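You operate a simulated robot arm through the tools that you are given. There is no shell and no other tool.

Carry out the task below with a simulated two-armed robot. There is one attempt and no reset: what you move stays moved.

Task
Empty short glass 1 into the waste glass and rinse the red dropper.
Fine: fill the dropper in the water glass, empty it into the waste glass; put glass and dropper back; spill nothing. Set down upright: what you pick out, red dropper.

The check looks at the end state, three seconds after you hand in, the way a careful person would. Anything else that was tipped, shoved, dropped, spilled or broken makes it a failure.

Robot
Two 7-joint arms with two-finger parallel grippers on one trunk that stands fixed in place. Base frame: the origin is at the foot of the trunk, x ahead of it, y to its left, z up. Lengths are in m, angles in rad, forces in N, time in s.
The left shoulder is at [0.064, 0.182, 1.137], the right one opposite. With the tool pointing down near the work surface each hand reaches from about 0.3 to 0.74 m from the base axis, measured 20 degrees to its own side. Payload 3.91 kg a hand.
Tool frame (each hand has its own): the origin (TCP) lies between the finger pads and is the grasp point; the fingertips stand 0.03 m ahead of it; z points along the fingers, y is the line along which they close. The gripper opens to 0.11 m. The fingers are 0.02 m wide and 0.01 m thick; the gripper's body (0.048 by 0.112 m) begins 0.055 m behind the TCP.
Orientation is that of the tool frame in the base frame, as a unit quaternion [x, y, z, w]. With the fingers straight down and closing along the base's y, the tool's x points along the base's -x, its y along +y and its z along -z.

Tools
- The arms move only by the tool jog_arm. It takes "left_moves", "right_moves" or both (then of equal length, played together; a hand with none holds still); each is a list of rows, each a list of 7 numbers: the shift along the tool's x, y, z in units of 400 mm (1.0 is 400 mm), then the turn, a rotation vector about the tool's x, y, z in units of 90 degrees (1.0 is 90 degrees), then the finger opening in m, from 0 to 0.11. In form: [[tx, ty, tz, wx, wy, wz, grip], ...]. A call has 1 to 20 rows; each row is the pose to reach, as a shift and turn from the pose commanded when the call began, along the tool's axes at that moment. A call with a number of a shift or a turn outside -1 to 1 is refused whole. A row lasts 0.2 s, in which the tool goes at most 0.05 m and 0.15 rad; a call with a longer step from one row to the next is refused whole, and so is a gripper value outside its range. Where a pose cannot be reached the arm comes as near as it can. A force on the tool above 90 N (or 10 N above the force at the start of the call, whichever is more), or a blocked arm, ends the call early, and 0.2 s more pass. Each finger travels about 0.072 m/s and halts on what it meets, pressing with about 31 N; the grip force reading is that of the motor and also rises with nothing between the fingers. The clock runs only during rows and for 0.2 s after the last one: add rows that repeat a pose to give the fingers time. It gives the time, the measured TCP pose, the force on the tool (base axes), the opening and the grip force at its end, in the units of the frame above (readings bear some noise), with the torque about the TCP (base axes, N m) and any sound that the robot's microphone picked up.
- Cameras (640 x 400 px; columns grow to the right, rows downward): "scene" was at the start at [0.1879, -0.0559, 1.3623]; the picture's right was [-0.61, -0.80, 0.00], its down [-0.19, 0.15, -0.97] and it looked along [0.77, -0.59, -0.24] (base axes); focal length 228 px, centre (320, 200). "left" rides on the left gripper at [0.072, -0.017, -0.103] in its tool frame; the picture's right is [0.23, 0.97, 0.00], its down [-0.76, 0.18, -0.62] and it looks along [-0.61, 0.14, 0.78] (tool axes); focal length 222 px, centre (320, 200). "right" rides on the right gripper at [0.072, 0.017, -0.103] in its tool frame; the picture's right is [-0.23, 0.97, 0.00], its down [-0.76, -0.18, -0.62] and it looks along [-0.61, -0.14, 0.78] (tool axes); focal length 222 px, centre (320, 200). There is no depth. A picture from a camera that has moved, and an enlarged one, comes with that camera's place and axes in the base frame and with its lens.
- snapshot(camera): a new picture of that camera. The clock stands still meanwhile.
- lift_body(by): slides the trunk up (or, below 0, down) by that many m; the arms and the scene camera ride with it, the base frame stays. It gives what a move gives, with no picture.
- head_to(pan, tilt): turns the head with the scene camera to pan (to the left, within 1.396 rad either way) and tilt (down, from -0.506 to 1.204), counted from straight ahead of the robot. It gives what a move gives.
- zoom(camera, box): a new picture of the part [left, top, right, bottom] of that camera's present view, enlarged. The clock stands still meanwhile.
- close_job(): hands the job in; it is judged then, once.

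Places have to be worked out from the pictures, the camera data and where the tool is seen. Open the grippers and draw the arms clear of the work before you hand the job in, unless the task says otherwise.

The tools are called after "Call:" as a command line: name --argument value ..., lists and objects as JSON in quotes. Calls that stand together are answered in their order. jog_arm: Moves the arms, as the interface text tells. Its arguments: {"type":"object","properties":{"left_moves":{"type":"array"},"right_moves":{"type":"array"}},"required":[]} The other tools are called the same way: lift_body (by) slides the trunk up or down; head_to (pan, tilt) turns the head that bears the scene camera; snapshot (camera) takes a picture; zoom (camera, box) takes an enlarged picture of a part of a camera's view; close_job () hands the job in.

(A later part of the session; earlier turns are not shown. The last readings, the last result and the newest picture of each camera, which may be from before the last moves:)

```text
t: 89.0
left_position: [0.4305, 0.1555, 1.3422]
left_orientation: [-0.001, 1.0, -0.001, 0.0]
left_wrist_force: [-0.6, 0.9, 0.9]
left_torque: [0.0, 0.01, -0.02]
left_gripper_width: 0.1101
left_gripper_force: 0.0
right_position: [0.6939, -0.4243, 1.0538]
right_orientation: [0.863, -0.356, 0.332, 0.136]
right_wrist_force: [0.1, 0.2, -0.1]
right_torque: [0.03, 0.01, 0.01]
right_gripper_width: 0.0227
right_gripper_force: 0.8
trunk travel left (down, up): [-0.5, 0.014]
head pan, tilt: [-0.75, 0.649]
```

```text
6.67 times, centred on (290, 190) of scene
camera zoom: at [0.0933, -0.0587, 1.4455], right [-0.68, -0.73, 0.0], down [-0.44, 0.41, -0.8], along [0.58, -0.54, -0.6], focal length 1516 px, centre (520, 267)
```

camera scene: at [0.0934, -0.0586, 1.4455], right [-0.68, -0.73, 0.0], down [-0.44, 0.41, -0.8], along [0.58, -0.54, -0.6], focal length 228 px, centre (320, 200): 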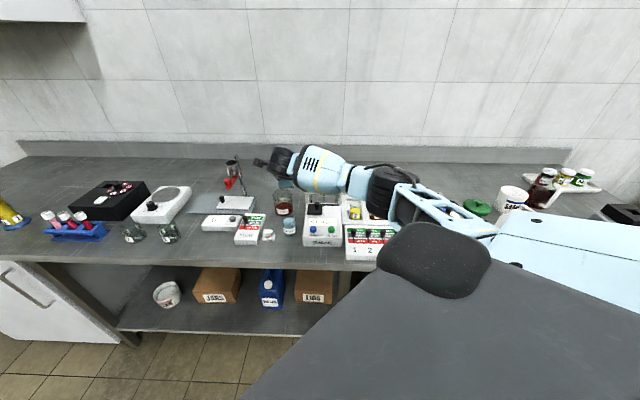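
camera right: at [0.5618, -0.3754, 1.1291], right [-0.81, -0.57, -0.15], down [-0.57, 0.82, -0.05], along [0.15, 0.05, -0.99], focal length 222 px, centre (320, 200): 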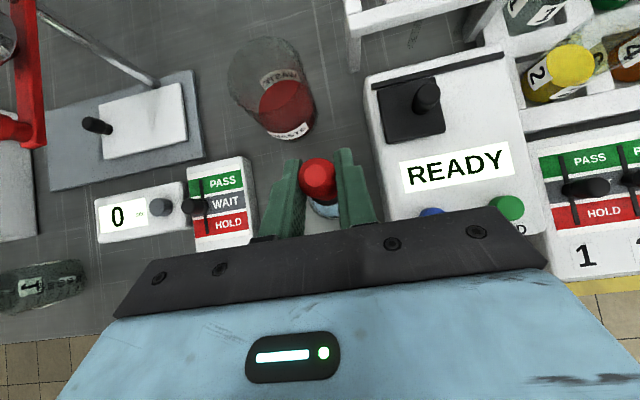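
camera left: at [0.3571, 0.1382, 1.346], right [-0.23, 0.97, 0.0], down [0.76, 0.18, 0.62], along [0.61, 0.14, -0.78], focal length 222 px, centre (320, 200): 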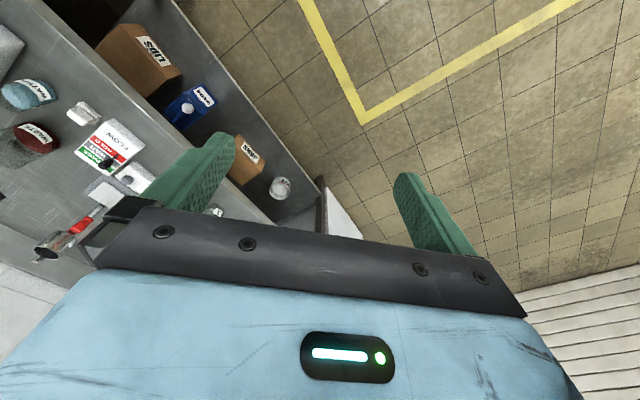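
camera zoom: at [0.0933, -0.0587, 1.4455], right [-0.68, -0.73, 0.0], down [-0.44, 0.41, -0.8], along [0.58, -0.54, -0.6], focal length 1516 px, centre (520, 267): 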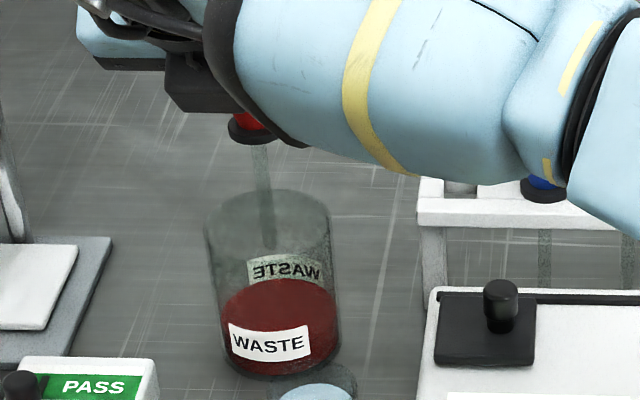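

The tube now looks clear rather than blue. I need to know whether it emptied here over the waste or leaked on the way, so I'll check the bench and the tube closely.

Call:
zoom --camera "scene" --box '[275, 170, 300, 195]'

Call:
zoom --camera "scene" --box '[240, 190, 340, 260]'

Call:
snapshot --camera "right"

```text
16.00 times, centred on (288, 182) of scene
camera zoom: at [0.0933, -0.0587, 1.4455], right [-0.68, -0.73, 0.0], down [-0.44, 0.41, -0.8], along [0.58, -0.54, -0.6], focal length 3639 px, centre (840, 480)
```

zoom: 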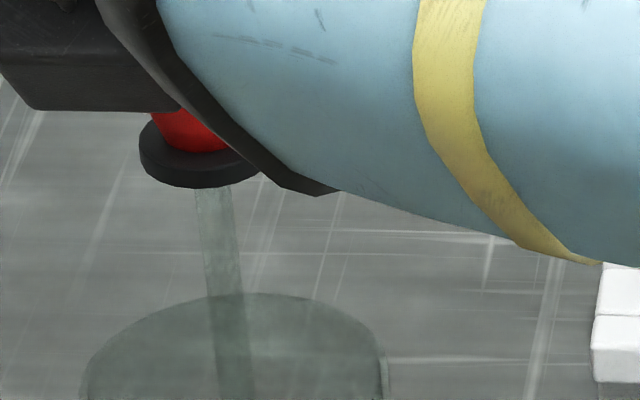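

```text
5.71 times, centred on (290, 225) of scene
camera zoom: at [0.0933, -0.0587, 1.4455], right [-0.68, -0.73, 0.0], down [-0.44, 0.41, -0.8], along [0.58, -0.54, -0.6], focal length 1300 px, centre (491, 57)
```

zoom: 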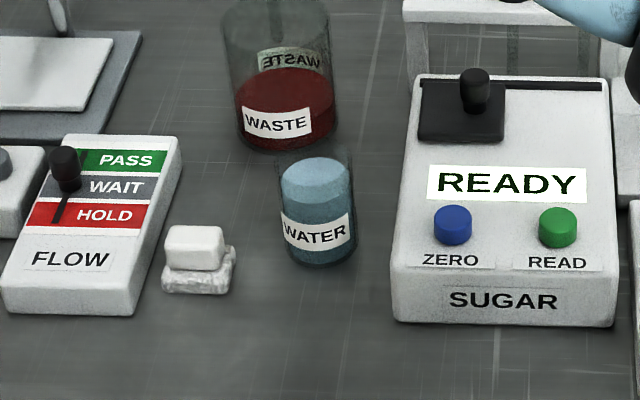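

```text
taken
camera right: at [0.6712, -0.4268, 1.1764], right [-0.81, -0.57, -0.15], down [-0.57, 0.82, -0.05], along [0.15, 0.05, -0.99], focal length 222 px, centre (320, 200)
```

right: 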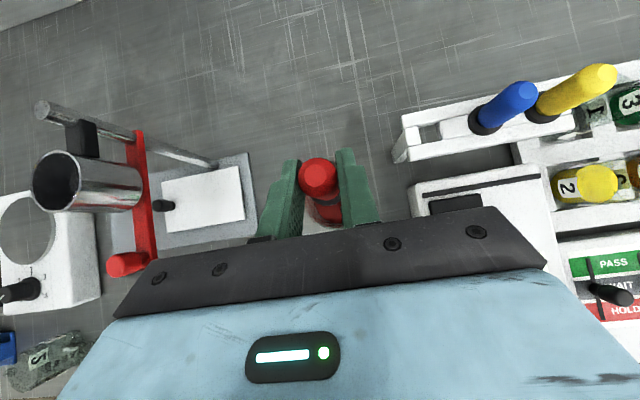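

There are no obvious drops on the bench. I'll zoom in on the floor of the bench between the water and waste glasses, and on the waste interior, to be sure.

Call:
zoom --camera "scene" --box '[270, 195, 310, 225]'

Call:
zoom --camera "scene" --box '[300, 180, 325, 215]'

Call:
zoom --camera "right" --box '[280, 150, 360, 230]'

```text
13.33 times, centred on (290, 210) of scene
camera zoom: at [0.0933, -0.0587, 1.4455], right [-0.68, -0.73, 0.0], down [-0.44, 0.41, -0.8], along [0.58, -0.54, -0.6], focal length 3033 px, centre (720, 67)
```

zoom: 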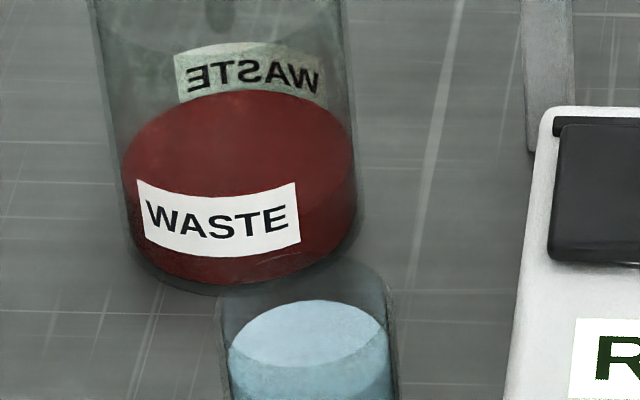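

```text
11.43 times, centred on (312, 198) of scene
camera zoom: at [0.0933, -0.0587, 1.4455], right [-0.68, -0.73, 0.0], down [-0.44, 0.41, -0.8], along [0.58, -0.54, -0.6], focal length 2600 px, centre (406, 229)
```

zoom: 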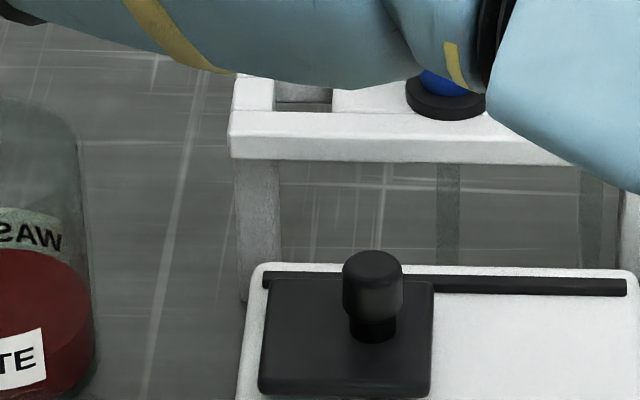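

```text
5.00 times, centred on (320, 190) of right
camera zoom: at [0.6712, -0.4268, 1.1764], right [-0.81, -0.57, -0.15], down [-0.57, 0.82, -0.05], along [0.15, 0.05, -0.99], focal length 1111 px, centre (320, 250)
```

zoom: 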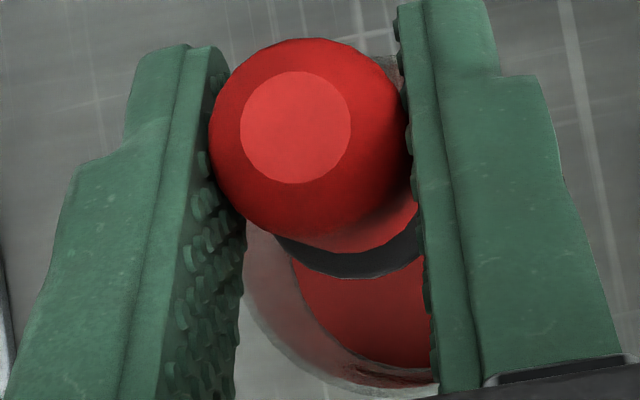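

I'll retake the exact same zoom as before the dip (t=79) to compare the water and waste levels.

Call:
zoom --camera "scene" --box '[250, 150, 340, 240]'

Call:
zoom --camera "scene" --box '[265, 180, 325, 240]'

```text
4.44 times, centred on (295, 195) of scene
camera zoom: at [0.0933, -0.0587, 1.4455], right [-0.68, -0.73, 0.0], down [-0.44, 0.41, -0.8], along [0.58, -0.54, -0.6], focal length 1011 px, centre (431, 222)
```

zoom: 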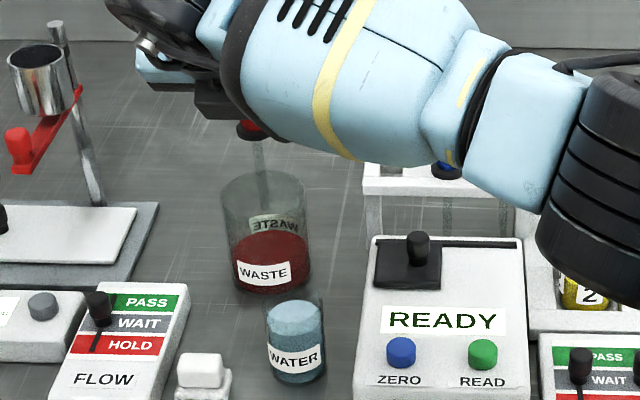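

```text
6.67 times, centred on (295, 210) of scene
camera zoom: at [0.0933, -0.0587, 1.4455], right [-0.68, -0.73, 0.0], down [-0.44, 0.41, -0.8], along [0.58, -0.54, -0.6], focal length 1516 px, centre (487, 133)
```

zoom: 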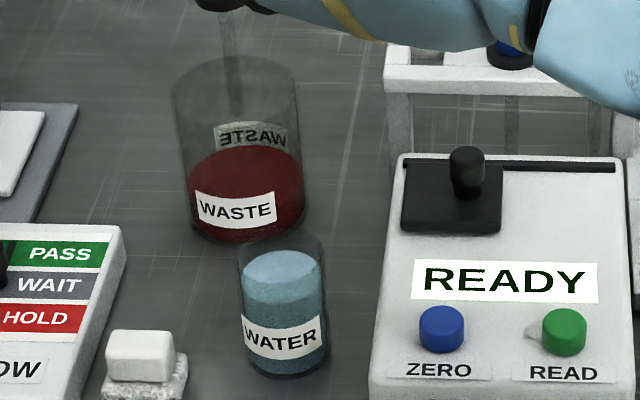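

The levels look unchanged within what I can resolve, and no puddle is visible. I'll press the bulb here over the waste so anything left in it goes into the waste, then release while still inside the mouth.

Call:
jog_arm --right_moves '[[0, 0, 0, 0, 0, 0, 0.019], [0, 0, 0, 0, 0, 0, 0.016], [0, 0, 0, 0, 0, 0, 0.013], [0, 0, 0, 0, 0, 0, 0.012], [0, 0, 0, 0, 0, 0, 0.012], [0, 0, 0, 0, 0, 0, 0.012], [0, 0, 0, 0, 0, 0, 0.012], [0, 0, 0, 0, 0, 0, 0.012]]'

Call:
zoom --camera "scene" --box '[265, 170, 325, 230]'

```text
t: 90.8
left_position: [0.4298, 0.157, 1.3424]
left_orientation: [0.0, 1.0, -0.001, 0.0]
left_wrist_force: [-0.1, -0.6, -0.2]
left_torque: [0.0, 0.01, 0.04]
left_gripper_width: 0.1096
left_gripper_force: 0.1
right_position: [0.6939, -0.425, 1.0539]
right_orientation: [0.863, -0.357, 0.332, 0.136]
right_wrist_force: [0.6, 0.0, 0.4]
right_torque: [-0.01, 0.05, 0.03]
right_gripper_width: 0.0202
right_gripper_force: 31.2
trunk travel left (down, up): [-0.5, 0.014]
head pan, tilt: [-0.75, 0.649]
```

```text
6.67 times, centred on (295, 200) of scene
camera zoom: at [0.0931, -0.0585, 1.4455], right [-0.68, -0.73, 0.0], down [-0.44, 0.41, -0.8], along [0.58, -0.54, -0.6], focal length 1516 px, centre (487, 200)
```

zoom: 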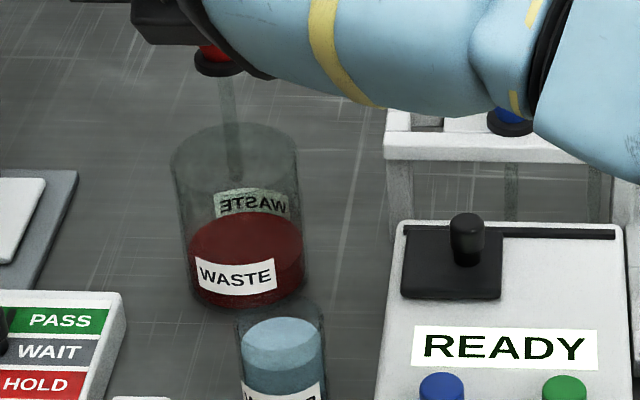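

I'll release the bulb in air inside the mouth, raise the dropper, and swing slightly away so the hand camera can inspect the bench between the two glasses.

Call:
jog_arm --right_moves '[[0, 0, 0, 0, 0, 0, 0.018], [0, 0, 0, 0, 0, 0, 0.0205], [0, 0, 0, 0, 0, 0, 0.0213], [0, 0, 0, 0, 0, 0, 0.0213], [0.0167, 0, -0.0186, 0, 0, 0, 0.0213], [0.0335, 0, -0.0372, 0, 0, 0, 0.0213], [0.0502, 0, -0.0557, 0, 0, 0, 0.0213], [0.0753, 0, -0.0836, 0, 0, 0, 0.0213], [0.1004, 0, -0.1115, 0, 0, 0, 0.0213]]'

Call:
zoom --camera "right" --box '[220, 120, 420, 250]'

Call:
zoom --camera "scene" --box '[250, 130, 340, 230]'

```text
t: 92.8
left_position: [0.4292, 0.156, 1.3428]
left_orientation: [-0.001, 1.0, -0.001, 0.0]
left_wrist_force: [0.5, -0.4, -1.6]
left_torque: [-0.01, 0.03, -0.03]
left_gripper_width: 0.1098
left_gripper_force: 0.0
right_position: [0.6928, -0.4244, 1.1159]
right_orientation: [0.862, -0.358, 0.332, 0.136]
right_wrist_force: [-0.2, -0.2, -0.1]
right_torque: [0.03, 0.03, -0.01]
right_gripper_width: 0.0224
right_gripper_force: 1.1
trunk travel left (down, up): [-0.5, 0.014]
head pan, tilt: [-0.75, 0.649]
```

```text
3.08 times, centred on (320, 185) of right
camera zoom: at [0.6701, -0.426, 1.2383], right [-0.81, -0.57, -0.15], down [-0.57, 0.82, -0.05], along [0.15, 0.05, -0.99], focal length 684 px, centre (320, 246)
```

zoom: 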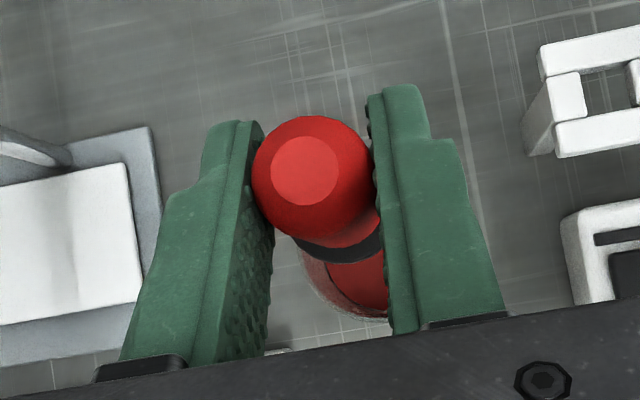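

```text
4.00 times, centred on (295, 180) of scene
camera zoom: at [0.0929, -0.0584, 1.4456], right [-0.68, -0.73, 0.0], down [-0.44, 0.41, -0.8], along [0.58, -0.54, -0.6], focal length 910 px, centre (420, 280)
```

zoom: 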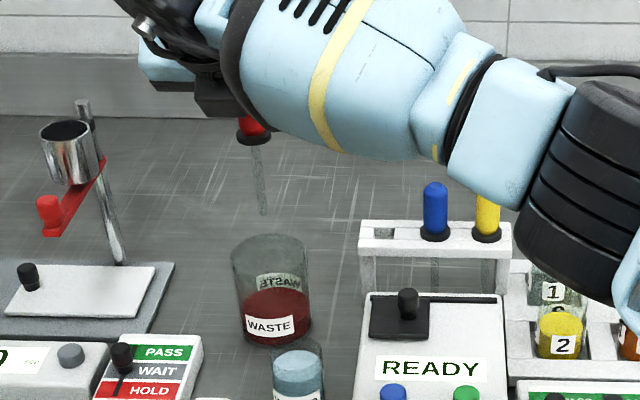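

The tube is clear, empty and free of residue. The strip of bench behind the water glass is hidden from the scene camera, so I'll move the empty dropper to the right and look at that strip with the hand camera before deciding whether to repeat the rinse.

Call:
jog_arm --right_moves '[[-0.0242, 0.03, -0.0217, 0, 0, 0, 0.0213], [-0.0483, 0.06, -0.0435, 0, 0, 0, 0.0213], [-0.0725, 0.09, -0.0652, 0, 0, 0, 0.0213], [-0.0966, 0.12, -0.087, 0, 0, 0, 0.0213], [-0.1208, 0.15, -0.1087, 0, 0, 0, 0.0213], [-0.1449, 0.18, -0.1304, 0, 0, 0, 0.0213], [-0.1691, 0.21, -0.1522, 0, 0, 0, 0.0213], [-0.1932, 0.24, -0.1739, 0, 0, 0, 0.0213], [-0.2174, 0.27, -0.1957, 0, 0, 0, 0.0213], [-0.2415, 0.3, -0.2174, 0, 0, 0, 0.0213]]'

Call:
snapshot --camera "right"

Call:
zoom --camera "right" --box '[140, 80, 320, 240]'

```text
t: 95.0
left_position: [0.4292, 0.1563, 1.3435]
left_orientation: [-0.001, 1.0, -0.001, 0.0]
left_wrist_force: [-0.2, 0.1, 0.5]
left_torque: [-0.01, 0.0, 0.01]
left_gripper_width: 0.1099
left_gripper_force: 0.1
right_position: [0.5158, -0.417, 1.1137]
right_orientation: [0.862, -0.358, 0.331, 0.138]
right_wrist_force: [-0.4, 0.3, 0.3]
right_torque: [0.02, -0.03, -0.02]
right_gripper_width: 0.0221
right_gripper_force: 1.3
trunk travel left (down, up): [-0.5, 0.014]
head pan, tilt: [-0.75, 0.649]
```

```text
taken
camera right: at [0.4927, -0.4191, 1.2367], right [-0.81, -0.57, -0.15], down [-0.57, 0.82, -0.05], along [0.15, 0.05, -0.99], focal length 222 px, centre (320, 200)
```

right: 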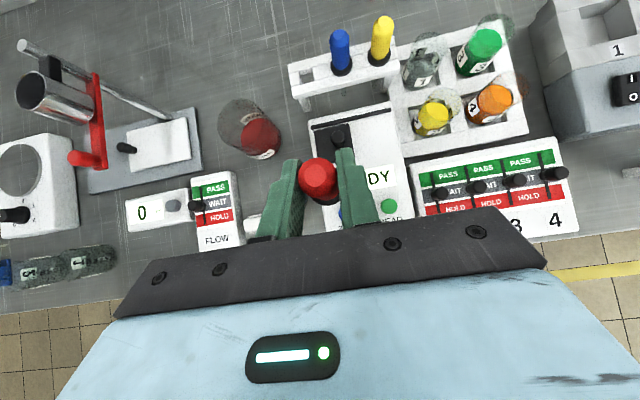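

```text
2.50 times, centred on (230, 160) of right
camera zoom: at [0.4927, -0.4191, 1.2367], right [-0.81, -0.57, -0.15], down [-0.57, 0.82, -0.05], along [0.15, 0.05, -0.99], focal length 555 px, centre (545, 300)
```

zoom: 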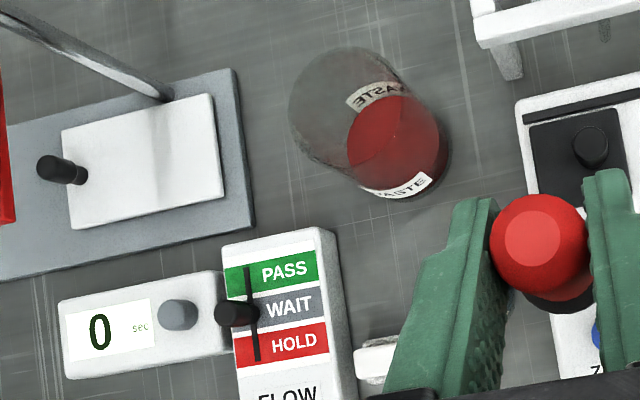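

The strip near the waste is clean, but the part nearest the water glass is still behind a finger. I'll shift 6 cm further right and look again.

Call:
jog_arm --right_moves '[[0, 0.0375, 0, 0, 0, 0, 0.0213], [0, 0.075, 0, 0, 0, 0, 0.0213], [0, 0.1125, 0, 0, 0, 0, 0.0213], [0, 0.15, 0, 0, 0, 0, 0.0213]]'

Call:
zoom --camera "right" --box '[140, 90, 300, 240]'

```text
t: 96.0
left_position: [0.4294, 0.156, 1.3435]
left_orientation: [-0.001, 1.0, -0.001, 0.0]
left_wrist_force: [0.4, 0.0, 0.1]
left_torque: [-0.03, 0.0, -0.04]
left_gripper_width: 0.11
left_gripper_force: 0.1
right_position: [0.4734, -0.4608, 1.1138]
right_orientation: [0.863, -0.356, 0.332, 0.136]
right_wrist_force: [-0.5, 0.3, 0.0]
right_torque: [0.01, 0.02, 0.02]
right_gripper_width: 0.0219
right_gripper_force: 6.2
trunk travel left (down, up): [-0.5, 0.014]
head pan, tilt: [-0.75, 0.649]
```

```text
2.67 times, centred on (220, 165) of right
camera zoom: at [0.4507, -0.4623, 1.2371], right [-0.81, -0.57, -0.15], down [-0.57, 0.82, -0.05], along [0.15, 0.05, -0.99], focal length 592 px, centre (587, 293)
```

zoom: 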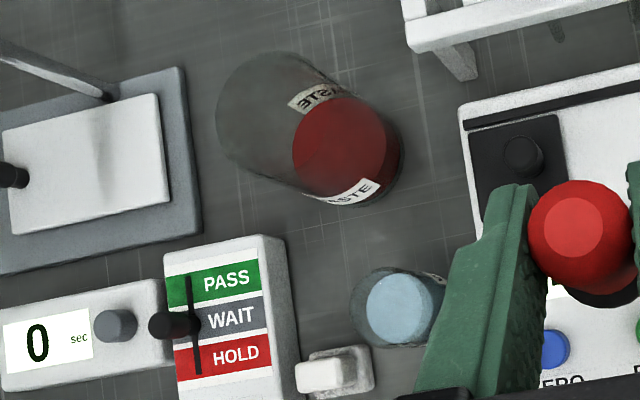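

The bench between the glasses is clean and dry. I can't tell whether the first dropperful reached the waste or fell back into the water glass as I started moving, so I'll rinse a second time with closer checks. First I'll note the water level and move back over the water glass.

Call:
zoom --camera "scene" --box '[280, 200, 310, 230]'

Call:
jog_arm --right_moves '[[0.0008, -0.0501, 0.0074, 0, 0, 0, 0.0213], [0.0017, -0.1003, 0.0147, 0, 0, 0, 0.0213], [0.0025, -0.1504, 0.0221, 0, 0, 0, 0.0213], [0.0033, -0.2006, 0.0295, 0, 0, 0, 0.0213], [0.0041, -0.2507, 0.0369, 0, 0, 0, 0.0213], [0.005, -0.3009, 0.0442, 0, 0, 0, 0.0213], [0.0058, -0.351, 0.0516, 0, 0, 0, 0.0213], [0.0058, -0.351, 0.0516, 0, 0, 0, 0.0213]]'

Call:
zoom --camera "scene" --box '[265, 170, 325, 230]'

```text
13.33 times, centred on (295, 215) of scene
camera zoom: at [0.0925, -0.0588, 1.4456], right [-0.68, -0.73, 0.0], down [-0.44, 0.41, -0.8], along [0.58, -0.54, -0.6], focal length 3033 px, centre (653, 0)
```

zoom: 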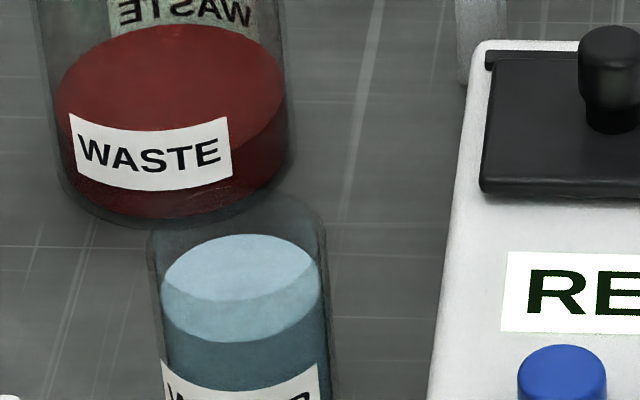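

```text
t: 97.8
left_position: [0.4295, 0.1559, 1.3436]
left_orientation: [-0.001, 1.0, -0.001, -0.001]
left_wrist_force: [0.2, -0.3, -0.3]
left_torque: [-0.02, 0.01, 0.01]
left_gripper_width: 0.1102
left_gripper_force: 0.0
right_position: [0.584, -0.3718, 1.0993]
right_orientation: [0.862, -0.357, 0.333, 0.136]
right_wrist_force: [-0.5, -0.1, -1.2]
right_torque: [0.01, 0.01, 0.05]
right_gripper_width: 0.0225
right_gripper_force: 1.0
trunk travel left (down, up): [-0.5, 0.014]
head pan, tilt: [-0.75, 0.649]
```

```text
6.67 times, centred on (295, 200) of scene
camera zoom: at [0.0927, -0.0588, 1.4456], right [-0.68, -0.73, 0.0], down [-0.44, 0.41, -0.8], along [0.58, -0.54, -0.6], focal length 1516 px, centre (487, 200)
```

zoom: 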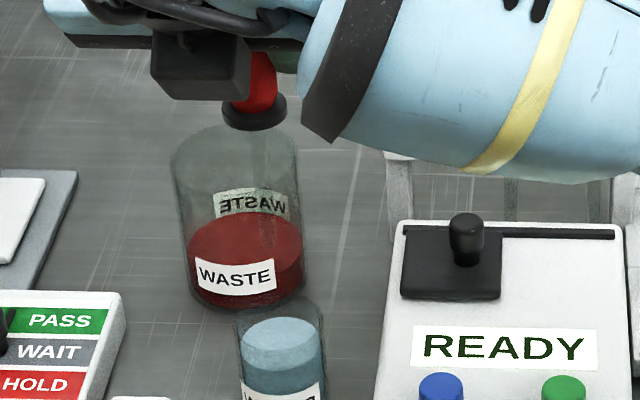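

The tip is over the water glass again. I'll squeeze in air, dip as before, and then release to the lightest hold (21.5 mm).

Call:
jog_arm --right_moves '[[0, 0, 0, 0, 0, 0, 0.016], [0, 0, 0, 0, 0, 0, 0.012], [0, 0, 0, 0, 0, 0, 0.012], [-0.0222, 0, 0.0247, 0, 0, 0, 0.012], [-0.0445, 0, 0.0494, 0, 0, 0, 0.012], [-0.0667, 0, 0.0741, 0, 0, 0, 0.012], [-0.0889, 0, 0.0987, 0, 0, 0, 0.012], [-0.1111, 0, 0.1234, 0, 0, 0, 0.012], [-0.1334, 0, 0.1481, 0, 0, 0, 0.012], [-0.1556, 0, 0.1728, 0, 0, 0, 0.012], [-0.1556, 0, 0.1728, 0, 0, 0, 0.012]]'

Call:
zoom --camera "scene" --box '[280, 200, 310, 230]'

Call:
jog_arm --right_moves '[[0, 0, 0, 0, 0, 0, 0.018], [0, 0, 0, 0, 0, 0, 0.0205], [0, 0, 0, 0, 0, 0, 0.0215], [0, 0, 0, 0, 0, 0, 0.0215], [0, 0, 0, 0, 0, 0, 0.0215], [0, 0, 0, 0, 0, 0, 0.0215], [0, 0, 0, 0, 0, 0, 0.0215], [0, 0, 0, 0, 0, 0, 0.0215]]'

Call:
zoom --camera "scene" --box '[280, 200, 310, 230]'

```text
t: 100.2
left_position: [0.4296, 0.1572, 1.3421]
left_orientation: [0.0, 1.0, 0.0, 0.0]
left_wrist_force: [-0.8, -0.7, 0.1]
left_torque: [-0.01, -0.01, -0.03]
left_gripper_width: 0.1101
left_gripper_force: 0.1
right_position: [0.5844, -0.3711, 1.0079]
right_orientation: [0.862, -0.358, 0.332, 0.137]
right_wrist_force: [-0.1, 0.2, -0.1]
right_torque: [-0.02, 0.0, 0.02]
right_gripper_width: 0.0202
right_gripper_force: 31.1
trunk travel left (down, up): [-0.5, 0.014]
head pan, tilt: [-0.75, 0.649]
```

```text
13.33 times, centred on (295, 215) of scene
camera zoom: at [0.093, -0.0584, 1.4456], right [-0.68, -0.73, 0.0], down [-0.44, 0.41, -0.8], along [0.58, -0.54, -0.6], focal length 3033 px, centre (653, 0)
```

zoom: 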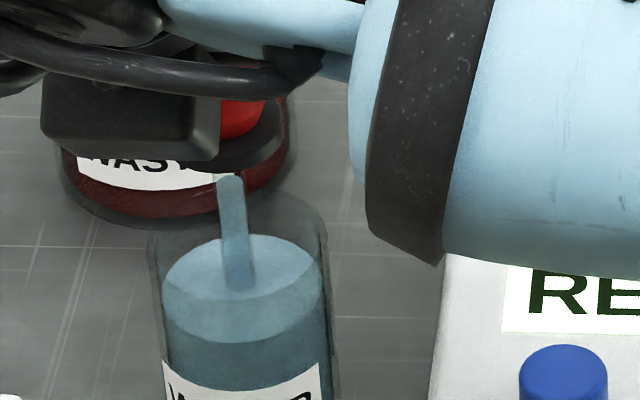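

```text
t: 102.0
left_position: [0.4301, 0.1569, 1.3432]
left_orientation: [-0.001, 1.0, 0.0, -0.001]
left_wrist_force: [-0.5, 0.2, 0.4]
left_torque: [-0.01, -0.01, 0.02]
left_gripper_width: 0.1101
left_gripper_force: 0.1
right_position: [0.5839, -0.3708, 1.0086]
right_orientation: [0.862, -0.357, 0.332, 0.137]
right_wrist_force: [-0.1, -0.2, -0.1]
right_torque: [-0.01, 0.0, 0.0]
right_gripper_width: 0.0225
right_gripper_force: 0.7
trunk travel left (down, up): [-0.5, 0.014]
head pan, tilt: [-0.75, 0.649]
```

```text
13.33 times, centred on (295, 215) of scene
camera zoom: at [0.0931, -0.0585, 1.4455], right [-0.68, -0.73, 0.0], down [-0.44, 0.41, -0.8], along [0.58, -0.54, -0.6], focal length 3033 px, centre (653, 0)
```

zoom: 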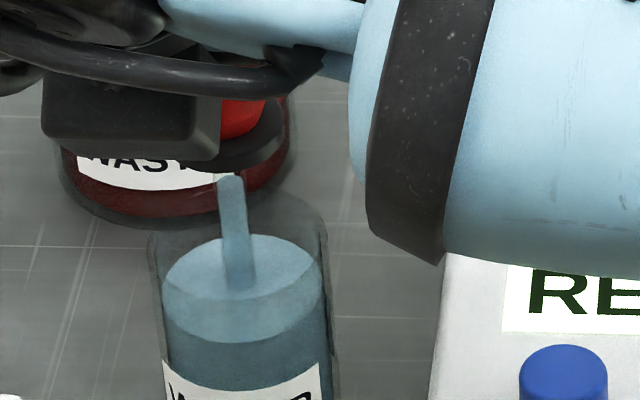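

The tube already shows water, even during the squeeze. I'll lift it so the tip is just above the water surface but still over the glass, hold for 2 s, and see whether it keeps its contents.

Call:
jog_arm --right_moves '[[0.0167, 0, -0.0186, 0, 0, 0, 0.0215], [0.0335, 0, -0.0372, 0, 0, 0, 0.0215], [0.0502, 0, -0.0557, 0, 0, 0, 0.0215], [0.0669, 0, -0.0743, 0, 0, 0, 0.0215], [0.0836, 0, -0.0929, 0, 0, 0, 0.0215], [0.1004, 0, -0.1115, 0, 0, 0, 0.0215], [0.1171, 0, -0.13, 0, 0, 0, 0.0215], [0.1338, 0, -0.1486, 0, 0, 0, 0.0215]]'

Call:
zoom --camera "scene" --box '[270, 185, 310, 225]'

Call:
jog_arm --right_moves '[[0, 0, 0, 0, 0, 0, 0.0215], [0, 0, 0, 0, 0, 0, 0.0215], [0, 0, 0, 0, 0, 0, 0.0215], [0, 0, 0, 0, 0, 0, 0.0215], [0, 0, 0, 0, 0, 0, 0.0215], [0, 0, 0, 0, 0, 0, 0.0215], [0, 0, 0, 0, 0, 0, 0.0215], [0, 0, 0, 0, 0, 0, 0.0215]]'

Call:
zoom --camera "scene" --box '[270, 185, 310, 225]'

```text
t: 103.8
left_position: [0.4303, 0.1569, 1.3424]
left_orientation: [-0.001, 1.0, -0.002, 0.0]
left_wrist_force: [0.2, -0.9, 0.5]
left_torque: [-0.02, -0.01, -0.01]
left_gripper_width: 0.1101
left_gripper_force: 0.0
right_position: [0.583, -0.3711, 1.0877]
right_orientation: [0.862, -0.357, 0.332, 0.137]
right_wrist_force: [0.0, -0.2, 0.6]
right_torque: [-0.01, -0.01, -0.02]
right_gripper_width: 0.0221
right_gripper_force: 1.0
trunk travel left (down, up): [-0.5, 0.014]
head pan, tilt: [-0.75, 0.649]
```

```text
10.00 times, centred on (290, 205) of scene
camera zoom: at [0.093, -0.0584, 1.4456], right [-0.68, -0.73, 0.0], down [-0.44, 0.41, -0.8], along [0.58, -0.54, -0.6], focal length 2275 px, centre (620, 150)
```

zoom: 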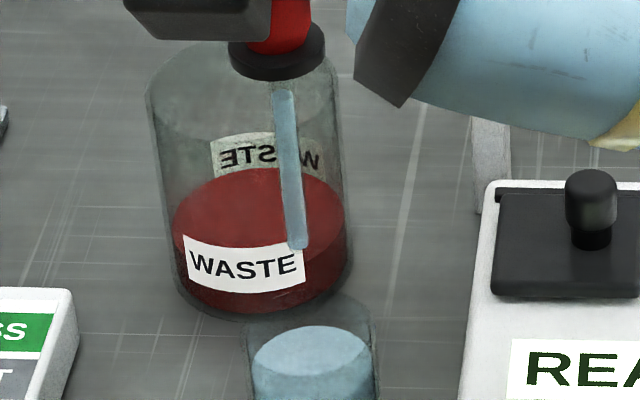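

```text
t: 105.6
left_position: [0.4295, 0.1573, 1.3429]
left_orientation: [0.0, 1.0, -0.002, 0.0]
left_wrist_force: [-0.3, -0.1, 0.1]
left_torque: [0.02, -0.02, 0.0]
left_gripper_width: 0.11
left_gripper_force: 0.2
right_position: [0.5835, -0.3715, 1.0873]
right_orientation: [0.863, -0.357, 0.332, 0.137]
right_wrist_force: [-0.1, 0.4, -0.5]
right_torque: [-0.01, 0.02, -0.02]
right_gripper_width: 0.0223
right_gripper_force: 1.1
trunk travel left (down, up): [-0.5, 0.014]
head pan, tilt: [-0.75, 0.649]
```

```text
10.00 times, centred on (290, 205) of scene
camera zoom: at [0.0931, -0.0585, 1.4455], right [-0.68, -0.73, 0.0], down [-0.44, 0.41, -0.8], along [0.58, -0.54, -0.6], focal length 2275 px, centre (620, 150)
```

zoom: 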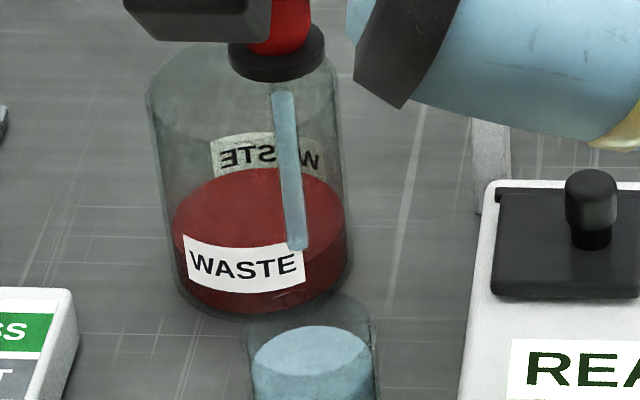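

It holds its contents steadily at about 1 N. I'll test whether lateral motion alone disturbs it with a 1 cm move out and back, still over the water glass.

Call:
jog_arm --right_moves '[[0.0175, -0.0085, 0.0157, 0, 0, 0, 0.0215], [0, 0, 0, 0, 0, 0, 0.0215], [0.0175, -0.0085, 0.0157, 0, 0, 0, 0.0215], [0.0175, -0.0085, 0.0157, 0, 0, 0, 0.0215], [0, 0, 0, 0, 0, 0, 0.0215], [0, 0, 0, 0, 0, 0, 0.0215]]'

Call:
zoom --camera "scene" --box '[270, 185, 310, 225]'

```text
t: 107.0
left_position: [0.4303, 0.1571, 1.3429]
left_orientation: [-0.002, 1.0, -0.001, 0.0]
left_wrist_force: [-0.1, -1.1, 0.0]
left_torque: [0.01, 0.0, -0.03]
left_gripper_width: 0.1101
left_gripper_force: 0.0
right_position: [0.5839, -0.3703, 1.0873]
right_orientation: [0.862, -0.357, 0.332, 0.137]
right_wrist_force: [0.3, 0.2, -0.5]
right_torque: [-0.01, 0.01, -0.01]
right_gripper_width: 0.0223
right_gripper_force: 1.5
trunk travel left (down, up): [-0.5, 0.014]
head pan, tilt: [-0.75, 0.649]
```

```text
10.00 times, centred on (290, 205) of scene
camera zoom: at [0.0933, -0.0585, 1.4455], right [-0.68, -0.73, 0.0], down [-0.44, 0.41, -0.8], along [0.58, -0.54, -0.6], focal length 2275 px, centre (620, 150)
```

zoom: 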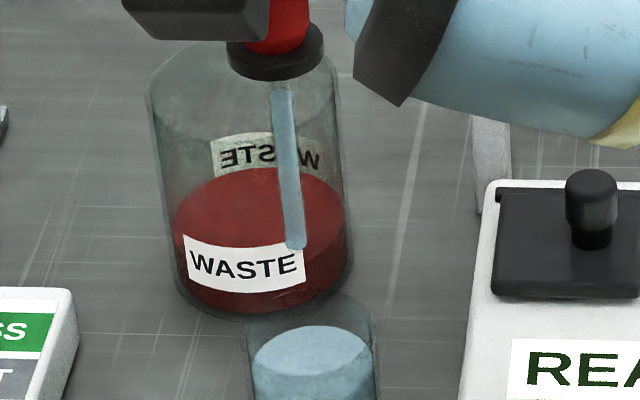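

It's still full after the motion test. I'll cross directly to above the waste centre at this height with a minimal hold, then check before lowering.

Call:
jog_arm --right_moves '[[0.0105, -0.0051, 0.0095, 0, 0, 0, 0.0216], [0.042, -0.0203, 0.0378, 0, 0, 0, 0.0216], [0.084, -0.0405, 0.0756, 0, 0, 0, 0.0216], [0.1259, -0.0608, 0.1134, 0, 0, 0, 0.0216], [0.1679, -0.081, 0.1512, 0, 0, 0, 0.0216], [0.1994, -0.0962, 0.1796, 0, 0, 0, 0.0216], [0.2099, -0.1013, 0.189, 0, 0, 0, 0.0216]]'

Call:
zoom --camera "scene" --box '[260, 165, 310, 215]'

```text
t: 108.6
left_position: [0.4298, 0.1567, 1.3422]
left_orientation: [-0.001, 1.0, 0.0, 0.0]
left_wrist_force: [0.6, -0.1, 0.6]
left_torque: [0.0, -0.02, 0.0]
left_gripper_width: 0.1101
left_gripper_force: 0.1
right_position: [0.6925, -0.4229, 1.0882]
right_orientation: [0.863, -0.356, 0.332, 0.137]
right_wrist_force: [0.4, 0.1, 1.6]
right_torque: [-0.05, -0.02, 0.01]
right_gripper_width: 0.0225
right_gripper_force: 1.0
trunk travel left (down, up): [-0.5, 0.014]
head pan, tilt: [-0.75, 0.649]
```

```text
8.00 times, centred on (285, 190) of scene
camera zoom: at [0.0931, -0.0585, 1.4455], right [-0.68, -0.73, 0.0], down [-0.44, 0.41, -0.8], along [0.58, -0.54, -0.6], focal length 1820 px, centre (600, 280)
```

zoom: 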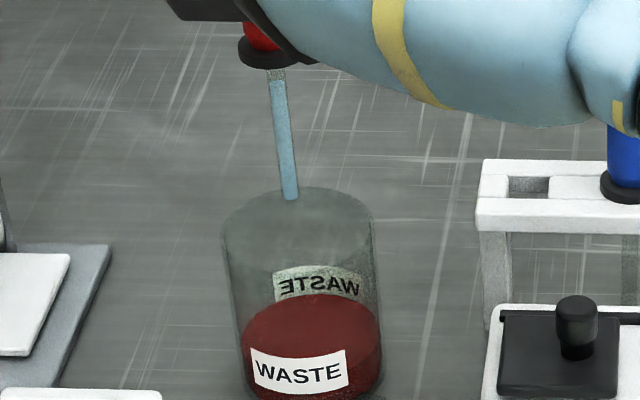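

It's still full above the waste, so carrying it loses nothing. I'll lower it into the mouth and look before squeezing.

Call:
jog_arm --right_moves '[[-0.0167, 0, 0.0186, 0, 0, 0, 0.0216], [-0.0335, 0, 0.0372, 0, 0, 0, 0.0216], [-0.0552, 0, 0.0613, 0, 0, 0, 0.0216]]'

Call:
zoom --camera "scene" --box '[260, 165, 310, 215]'

```text
t: 109.4
left_position: [0.431, 0.157, 1.3432]
left_orientation: [-0.001, 1.0, -0.002, 0.0]
left_wrist_force: [-1.1, -0.2, 0.9]
left_torque: [-0.01, -0.02, 0.0]
left_gripper_width: 0.1101
left_gripper_force: 0.2
right_position: [0.6931, -0.4213, 1.0545]
right_orientation: [0.862, -0.358, 0.332, 0.137]
right_wrist_force: [-0.2, -0.3, -0.3]
right_torque: [-0.02, 0.01, 0.0]
right_gripper_width: 0.0223
right_gripper_force: 1.5
trunk travel left (down, up): [-0.5, 0.014]
head pan, tilt: [-0.75, 0.649]
```

```text
8.00 times, centred on (285, 190) of scene
camera zoom: at [0.0933, -0.0586, 1.4455], right [-0.68, -0.73, 0.0], down [-0.44, 0.41, -0.8], along [0.58, -0.54, -0.6], focal length 1820 px, centre (600, 280)
```

zoom: 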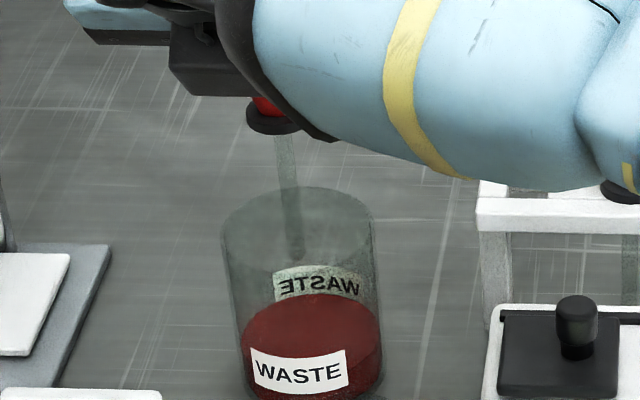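

It emptied as the tip entered the waste mouth, because the light hold counts as pressing. So both rinses went into the waste and nothing was lost on the way. I'll give one full squeeze here, relax the bulb, then raise it and return to above its rack hole.

Call:
jog_arm --right_moves '[[0, 0, 0, 0, 0, 0, 0.017], [0, 0, 0, 0, 0, 0, 0.012], [0, 0, 0, 0, 0, 0, 0.012], [0, 0, 0, 0, 0, 0, 0.012], [0, 0, 0, 0, 0, 0, 0.012], [0, 0, 0, 0, 0, 0, 0.018], [0, 0, 0, 0, 0, 0, 0.0205], [0, 0, 0, 0, 0, 0, 0.0213], [0, 0, 0, 0, 0, 0, 0.0213], [0.0222, 0, -0.0246, 0, 0, 0, 0.0213], [0.0444, 0, -0.0493, 0, 0, 0, 0.0213], [0.0666, 0, -0.0739, 0, 0, 0, 0.0213]]'

Call:
zoom --camera "scene" --box '[250, 150, 330, 220]'

```text
t: 112.0
left_position: [0.4296, 0.1568, 1.3425]
left_orientation: [0.0, 1.0, 0.0, 0.0]
left_wrist_force: [0.1, 0.5, -0.1]
left_torque: [-0.01, 0.01, 0.01]
left_gripper_width: 0.1101
left_gripper_force: 0.1
right_position: [0.6934, -0.4214, 1.0955]
right_orientation: [0.863, -0.357, 0.332, 0.136]
right_wrist_force: [-0.6, -0.6, 0.8]
right_torque: [-0.01, 0.04, 0.01]
right_gripper_width: 0.0223
right_gripper_force: 0.9
trunk travel left (down, up): [-0.5, 0.014]
head pan, tilt: [-0.75, 0.649]
```

```text
5.71 times, centred on (290, 185) of scene
camera zoom: at [0.0928, -0.0584, 1.4456], right [-0.68, -0.73, 0.0], down [-0.44, 0.41, -0.8], along [0.58, -0.54, -0.6], focal length 1300 px, centre (491, 286)
```

zoom: 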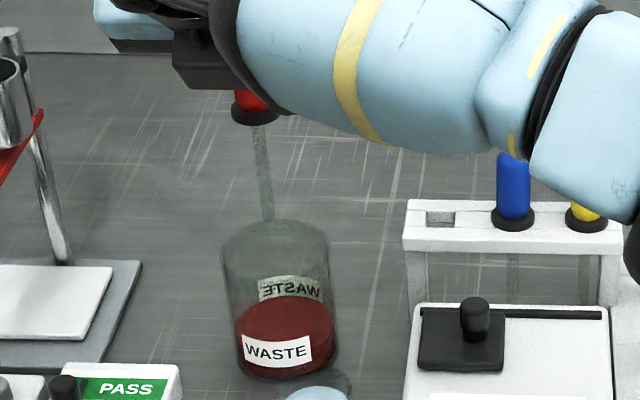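

The dropper is clean and empty above the waste. I'll move it back over its rack hole.

Call:
jog_arm --right_moves '[[0.0103, 0.0335, 0.0093, 0, 0, 0, 0.0213], [0.0207, 0.067, 0.0186, 0, 0, 0, 0.0213], [0.031, 0.1005, 0.0279, 0, 0, 0, 0.0213], [0.0414, 0.134, 0.0372, 0, 0, 0, 0.0213], [0.0517, 0.1675, 0.0465, 0, 0, 0, 0.0213], [0.062, 0.201, 0.0558, 0, 0, 0, 0.0213], [0.0724, 0.2345, 0.0651, 0, 0, 0, 0.0213], [0.0827, 0.268, 0.0744, 0, 0, 0, 0.0213], [0.0827, 0.268, 0.0744, 0, 0, 0, 0.0213]]'

Call:
zoom --camera "scene" --box '[285, 150, 345, 210]'

Call:
zoom --camera "right" --box '[260, 120, 380, 230]'

```text
t: 114.0
left_position: [0.4289, 0.1564, 1.3421]
left_orientation: [-0.001, 1.0, -0.001, 0.001]
left_wrist_force: [0.2, -0.4, -0.5]
left_torque: [-0.02, -0.02, 0.02]
left_gripper_width: 0.1098
left_gripper_force: 0.1
right_position: [0.6476, -0.5295, 1.094]
right_orientation: [0.862, -0.357, 0.331, 0.138]
right_wrist_force: [0.7, 0.9, 0.4]
right_torque: [-0.02, 0.02, 0.0]
right_gripper_width: 0.0221
right_gripper_force: 6.1
trunk travel left (down, up): [-0.5, 0.014]
head pan, tilt: [-0.75, 0.649]
```

```text
6.67 times, centred on (315, 180) of scene
camera zoom: at [0.0932, -0.0583, 1.4455], right [-0.68, -0.73, 0.0], down [-0.44, 0.41, -0.8], along [0.58, -0.54, -0.6], focal length 1516 px, centre (353, 333)
```

zoom: 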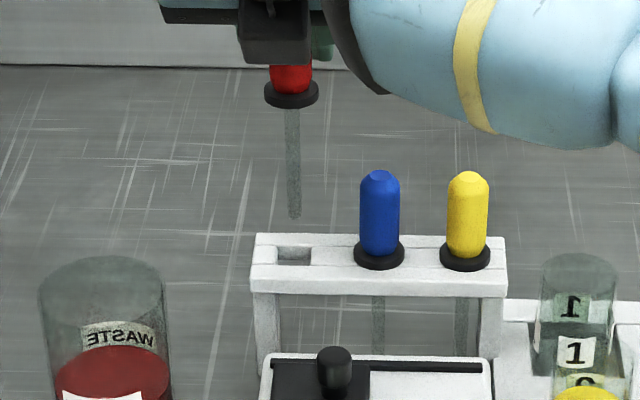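

```text
3.64 times, centred on (320, 175) of right
camera zoom: at [0.6251, -0.5317, 1.2172], right [-0.81, -0.57, -0.15], down [-0.57, 0.82, -0.05], along [0.15, 0.05, -0.99], focal length 808 px, centre (320, 291)
```

zoom: 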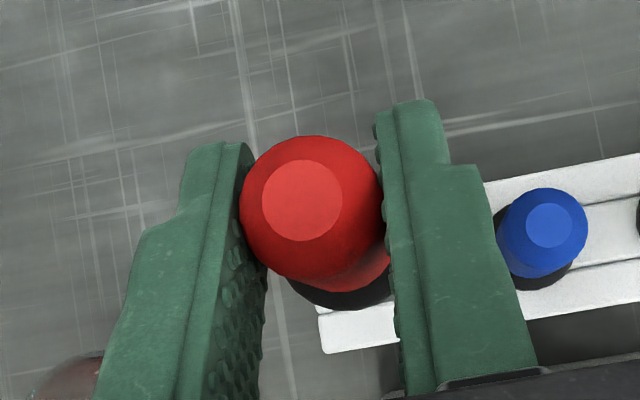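

The tip is aligned above the empty rack hole in both cameras. I'll lower 5 cm slowly so the tube enters the hole, and check.

Call:
jog_arm --right_moves '[[-0.0167, 0, 0.0186, 0, 0, 0, 0.0213], [-0.0334, 0, 0.0372, 0, 0, 0, 0.0213], [-0.0502, 0, 0.0557, 0, 0, 0, 0.0213], [-0.0669, 0, 0.0743, 0, 0, 0, 0.0213], [-0.0836, 0, 0.0929, 0, 0, 0, 0.0213]]'

Call:
zoom --camera "scene" --box '[285, 150, 345, 210]'

```text
t: 115.2
left_position: [0.4285, 0.1562, 1.3426]
left_orientation: [-0.001, 1.0, -0.001, 0.0]
left_wrist_force: [0.4, -0.6, -0.3]
left_torque: [0.01, 0.02, -0.02]
left_gripper_width: 0.1099
left_gripper_force: 0.1
right_position: [0.6488, -0.5298, 1.0447]
right_orientation: [0.862, -0.356, 0.334, 0.137]
right_wrist_force: [-0.6, -0.8, 0.3]
right_torque: [-0.03, -0.02, -0.01]
right_gripper_width: 0.0226
right_gripper_force: 6.8
trunk travel left (down, up): [-0.5, 0.014]
head pan, tilt: [-0.75, 0.649]
```

```text
6.67 times, centred on (315, 180) of scene
camera zoom: at [0.0932, -0.0586, 1.4455], right [-0.68, -0.73, 0.0], down [-0.44, 0.41, -0.8], along [0.58, -0.54, -0.6], focal length 1516 px, centre (353, 333)
```

zoom: 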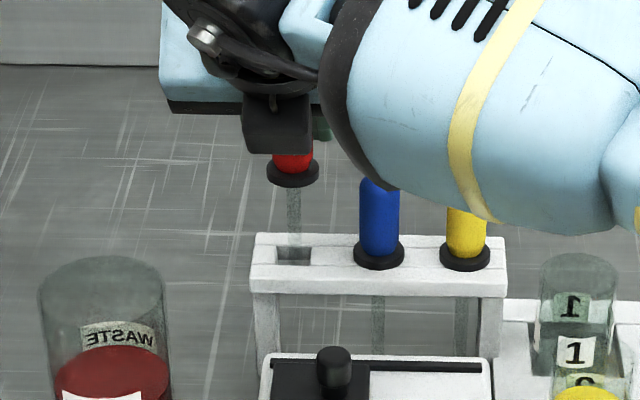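

The tube is in the hole with no contact force. I'll lower another 5 cm slowly, to about 5 mm above the seated height.

Call:
jog_arm --right_moves '[[-0.0167, 0, 0.0186, 0, 0, 0, 0.0213], [-0.0334, 0, 0.0372, 0, 0, 0, 0.0213], [-0.0502, 0, 0.0557, 0, 0, 0, 0.0213], [-0.0669, 0, 0.0743, 0, 0, 0, 0.0213], [-0.0836, 0, 0.0929, 0, 0, 0, 0.0213]]'

Call:
zoom --camera "scene" --box '[295, 165, 335, 205]'

Call:
zoom --camera "right" --box '[260, 120, 380, 230]'

```text
t: 116.4
left_position: [0.4291, 0.1559, 1.3419]
left_orientation: [0.0, 1.0, -0.001, 0.0]
left_wrist_force: [-0.3, -0.2, 0.3]
left_torque: [0.0, -0.01, 0.01]
left_gripper_width: 0.1098
left_gripper_force: 0.0
right_position: [0.6488, -0.5304, 0.9948]
right_orientation: [0.862, -0.358, 0.331, 0.138]
right_wrist_force: [0.7, -0.4, -0.3]
right_torque: [0.02, 0.03, 0.0]
right_gripper_width: 0.0222
right_gripper_force: 6.4
trunk travel left (down, up): [-0.5, 0.014]
head pan, tilt: [-0.75, 0.649]
```

```text
10.00 times, centred on (315, 185) of scene
camera zoom: at [0.0932, -0.0585, 1.4455], right [-0.68, -0.73, 0.0], down [-0.44, 0.41, -0.8], along [0.58, -0.54, -0.6], focal length 2275 px, centre (370, 350)
```

zoom: 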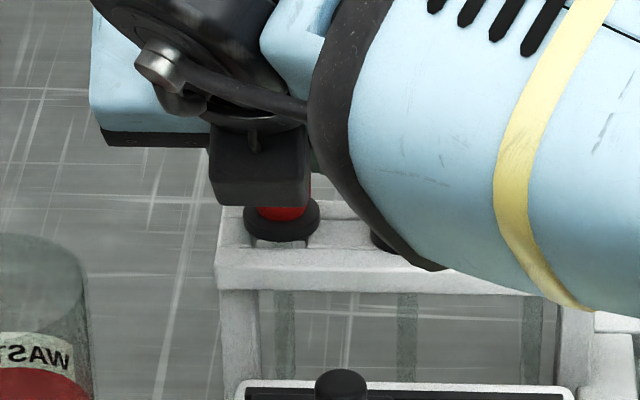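

```text
3.64 times, centred on (320, 175) of right
camera zoom: at [0.6263, -0.5323, 1.1177], right [-0.81, -0.57, -0.15], down [-0.57, 0.82, -0.05], along [0.15, 0.05, -0.99], focal length 808 px, centre (320, 291)
```

zoom: 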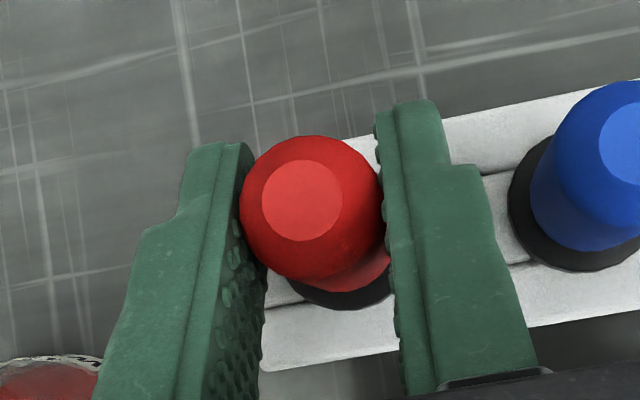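

The tube shows through the rack and the collar is a few millimetres above it. I'll lower the last 5 mm and check the seating before opening.

Call:
jog_arm --right_moves '[[-0.0042, 0, 0.0046, 0, 0, 0, 0.0213], [-0.0084, 0, 0.0093, 0, 0, 0, 0.0213], [-0.0084, 0, 0.0093, 0, 0, 0, 0.0213]]'

Call:
zoom --camera "scene" --box '[295, 165, 335, 205]'

```text
t: 117.2
left_position: [0.4301, 0.1567, 1.3428]
left_orientation: [-0.001, 1.0, -0.001, 0.0]
left_wrist_force: [0.4, -0.6, -0.5]
left_torque: [-0.01, 0.0, 0.02]
left_gripper_width: 0.11
left_gripper_force: 0.2
right_position: [0.6488, -0.5304, 0.9894]
right_orientation: [0.862, -0.357, 0.332, 0.137]
right_wrist_force: [0.6, -0.3, 1.4]
right_torque: [0.0, -0.04, 0.05]
right_gripper_width: 0.0221
right_gripper_force: 6.8
trunk travel left (down, up): [-0.5, 0.014]
head pan, tilt: [-0.75, 0.649]
```

```text
10.00 times, centred on (315, 185) of scene
camera zoom: at [0.0929, -0.0585, 1.4456], right [-0.68, -0.73, 0.0], down [-0.44, 0.41, -0.8], along [0.58, -0.54, -0.6], focal length 2275 px, centre (370, 350)
```

zoom: 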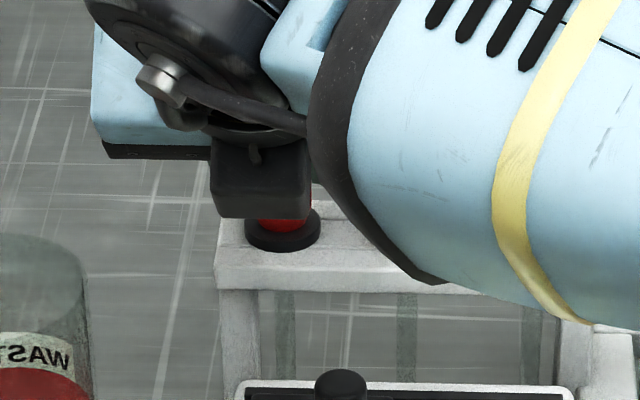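

The collar rests on the rack (about 1.4 N upward, same height as at pick-up). I'll open slowly and hold still to see that it stays put.

Call:
jog_arm --right_moves '[[0, 0, 0, 0, 0, 0, 0.0225], [0, 0, 0, 0, 0, 0, 0.0245], [0, 0, 0, 0, 0, 0, 0.028], [0, 0, 0, 0, 0, 0, 0.033], [0, 0, 0, 0, 0, 0, 0.036], [0, 0, 0, 0, 0, 0, 0.036]]'

Call:
zoom --camera "right" --box '[240, 110, 400, 230]'

```text
t: 118.6
left_position: [0.4298, 0.1561, 1.3428]
left_orientation: [-0.001, 1.0, -0.001, -0.001]
left_wrist_force: [-0.1, -0.2, -0.2]
left_torque: [0.0, -0.02, -0.01]
left_gripper_width: 0.1102
left_gripper_force: 0.1
right_position: [0.6481, -0.5306, 0.99]
right_orientation: [0.862, -0.357, 0.332, 0.137]
right_wrist_force: [-0.3, -0.2, -0.4]
right_torque: [0.04, 0.03, -0.01]
right_gripper_width: 0.0362
right_gripper_force: 0.0
trunk travel left (down, up): [-0.5, 0.014]
head pan, tilt: [-0.75, 0.649]
```

```text
3.33 times, centred on (320, 170) of right
camera zoom: at [0.626, -0.5321, 1.1127], right [-0.81, -0.57, -0.15], down [-0.57, 0.82, -0.05], along [0.15, 0.05, -0.99], focal length 740 px, centre (320, 300)
```

zoom: 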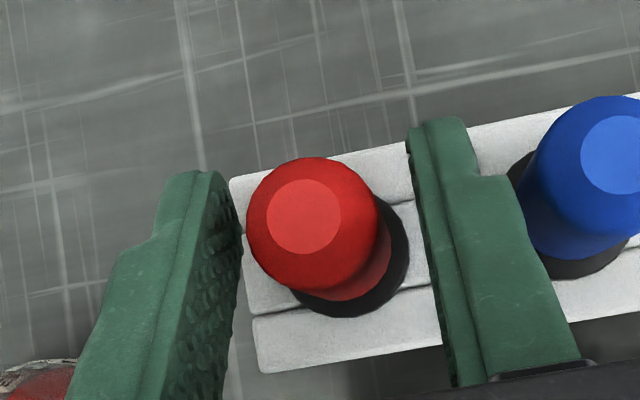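

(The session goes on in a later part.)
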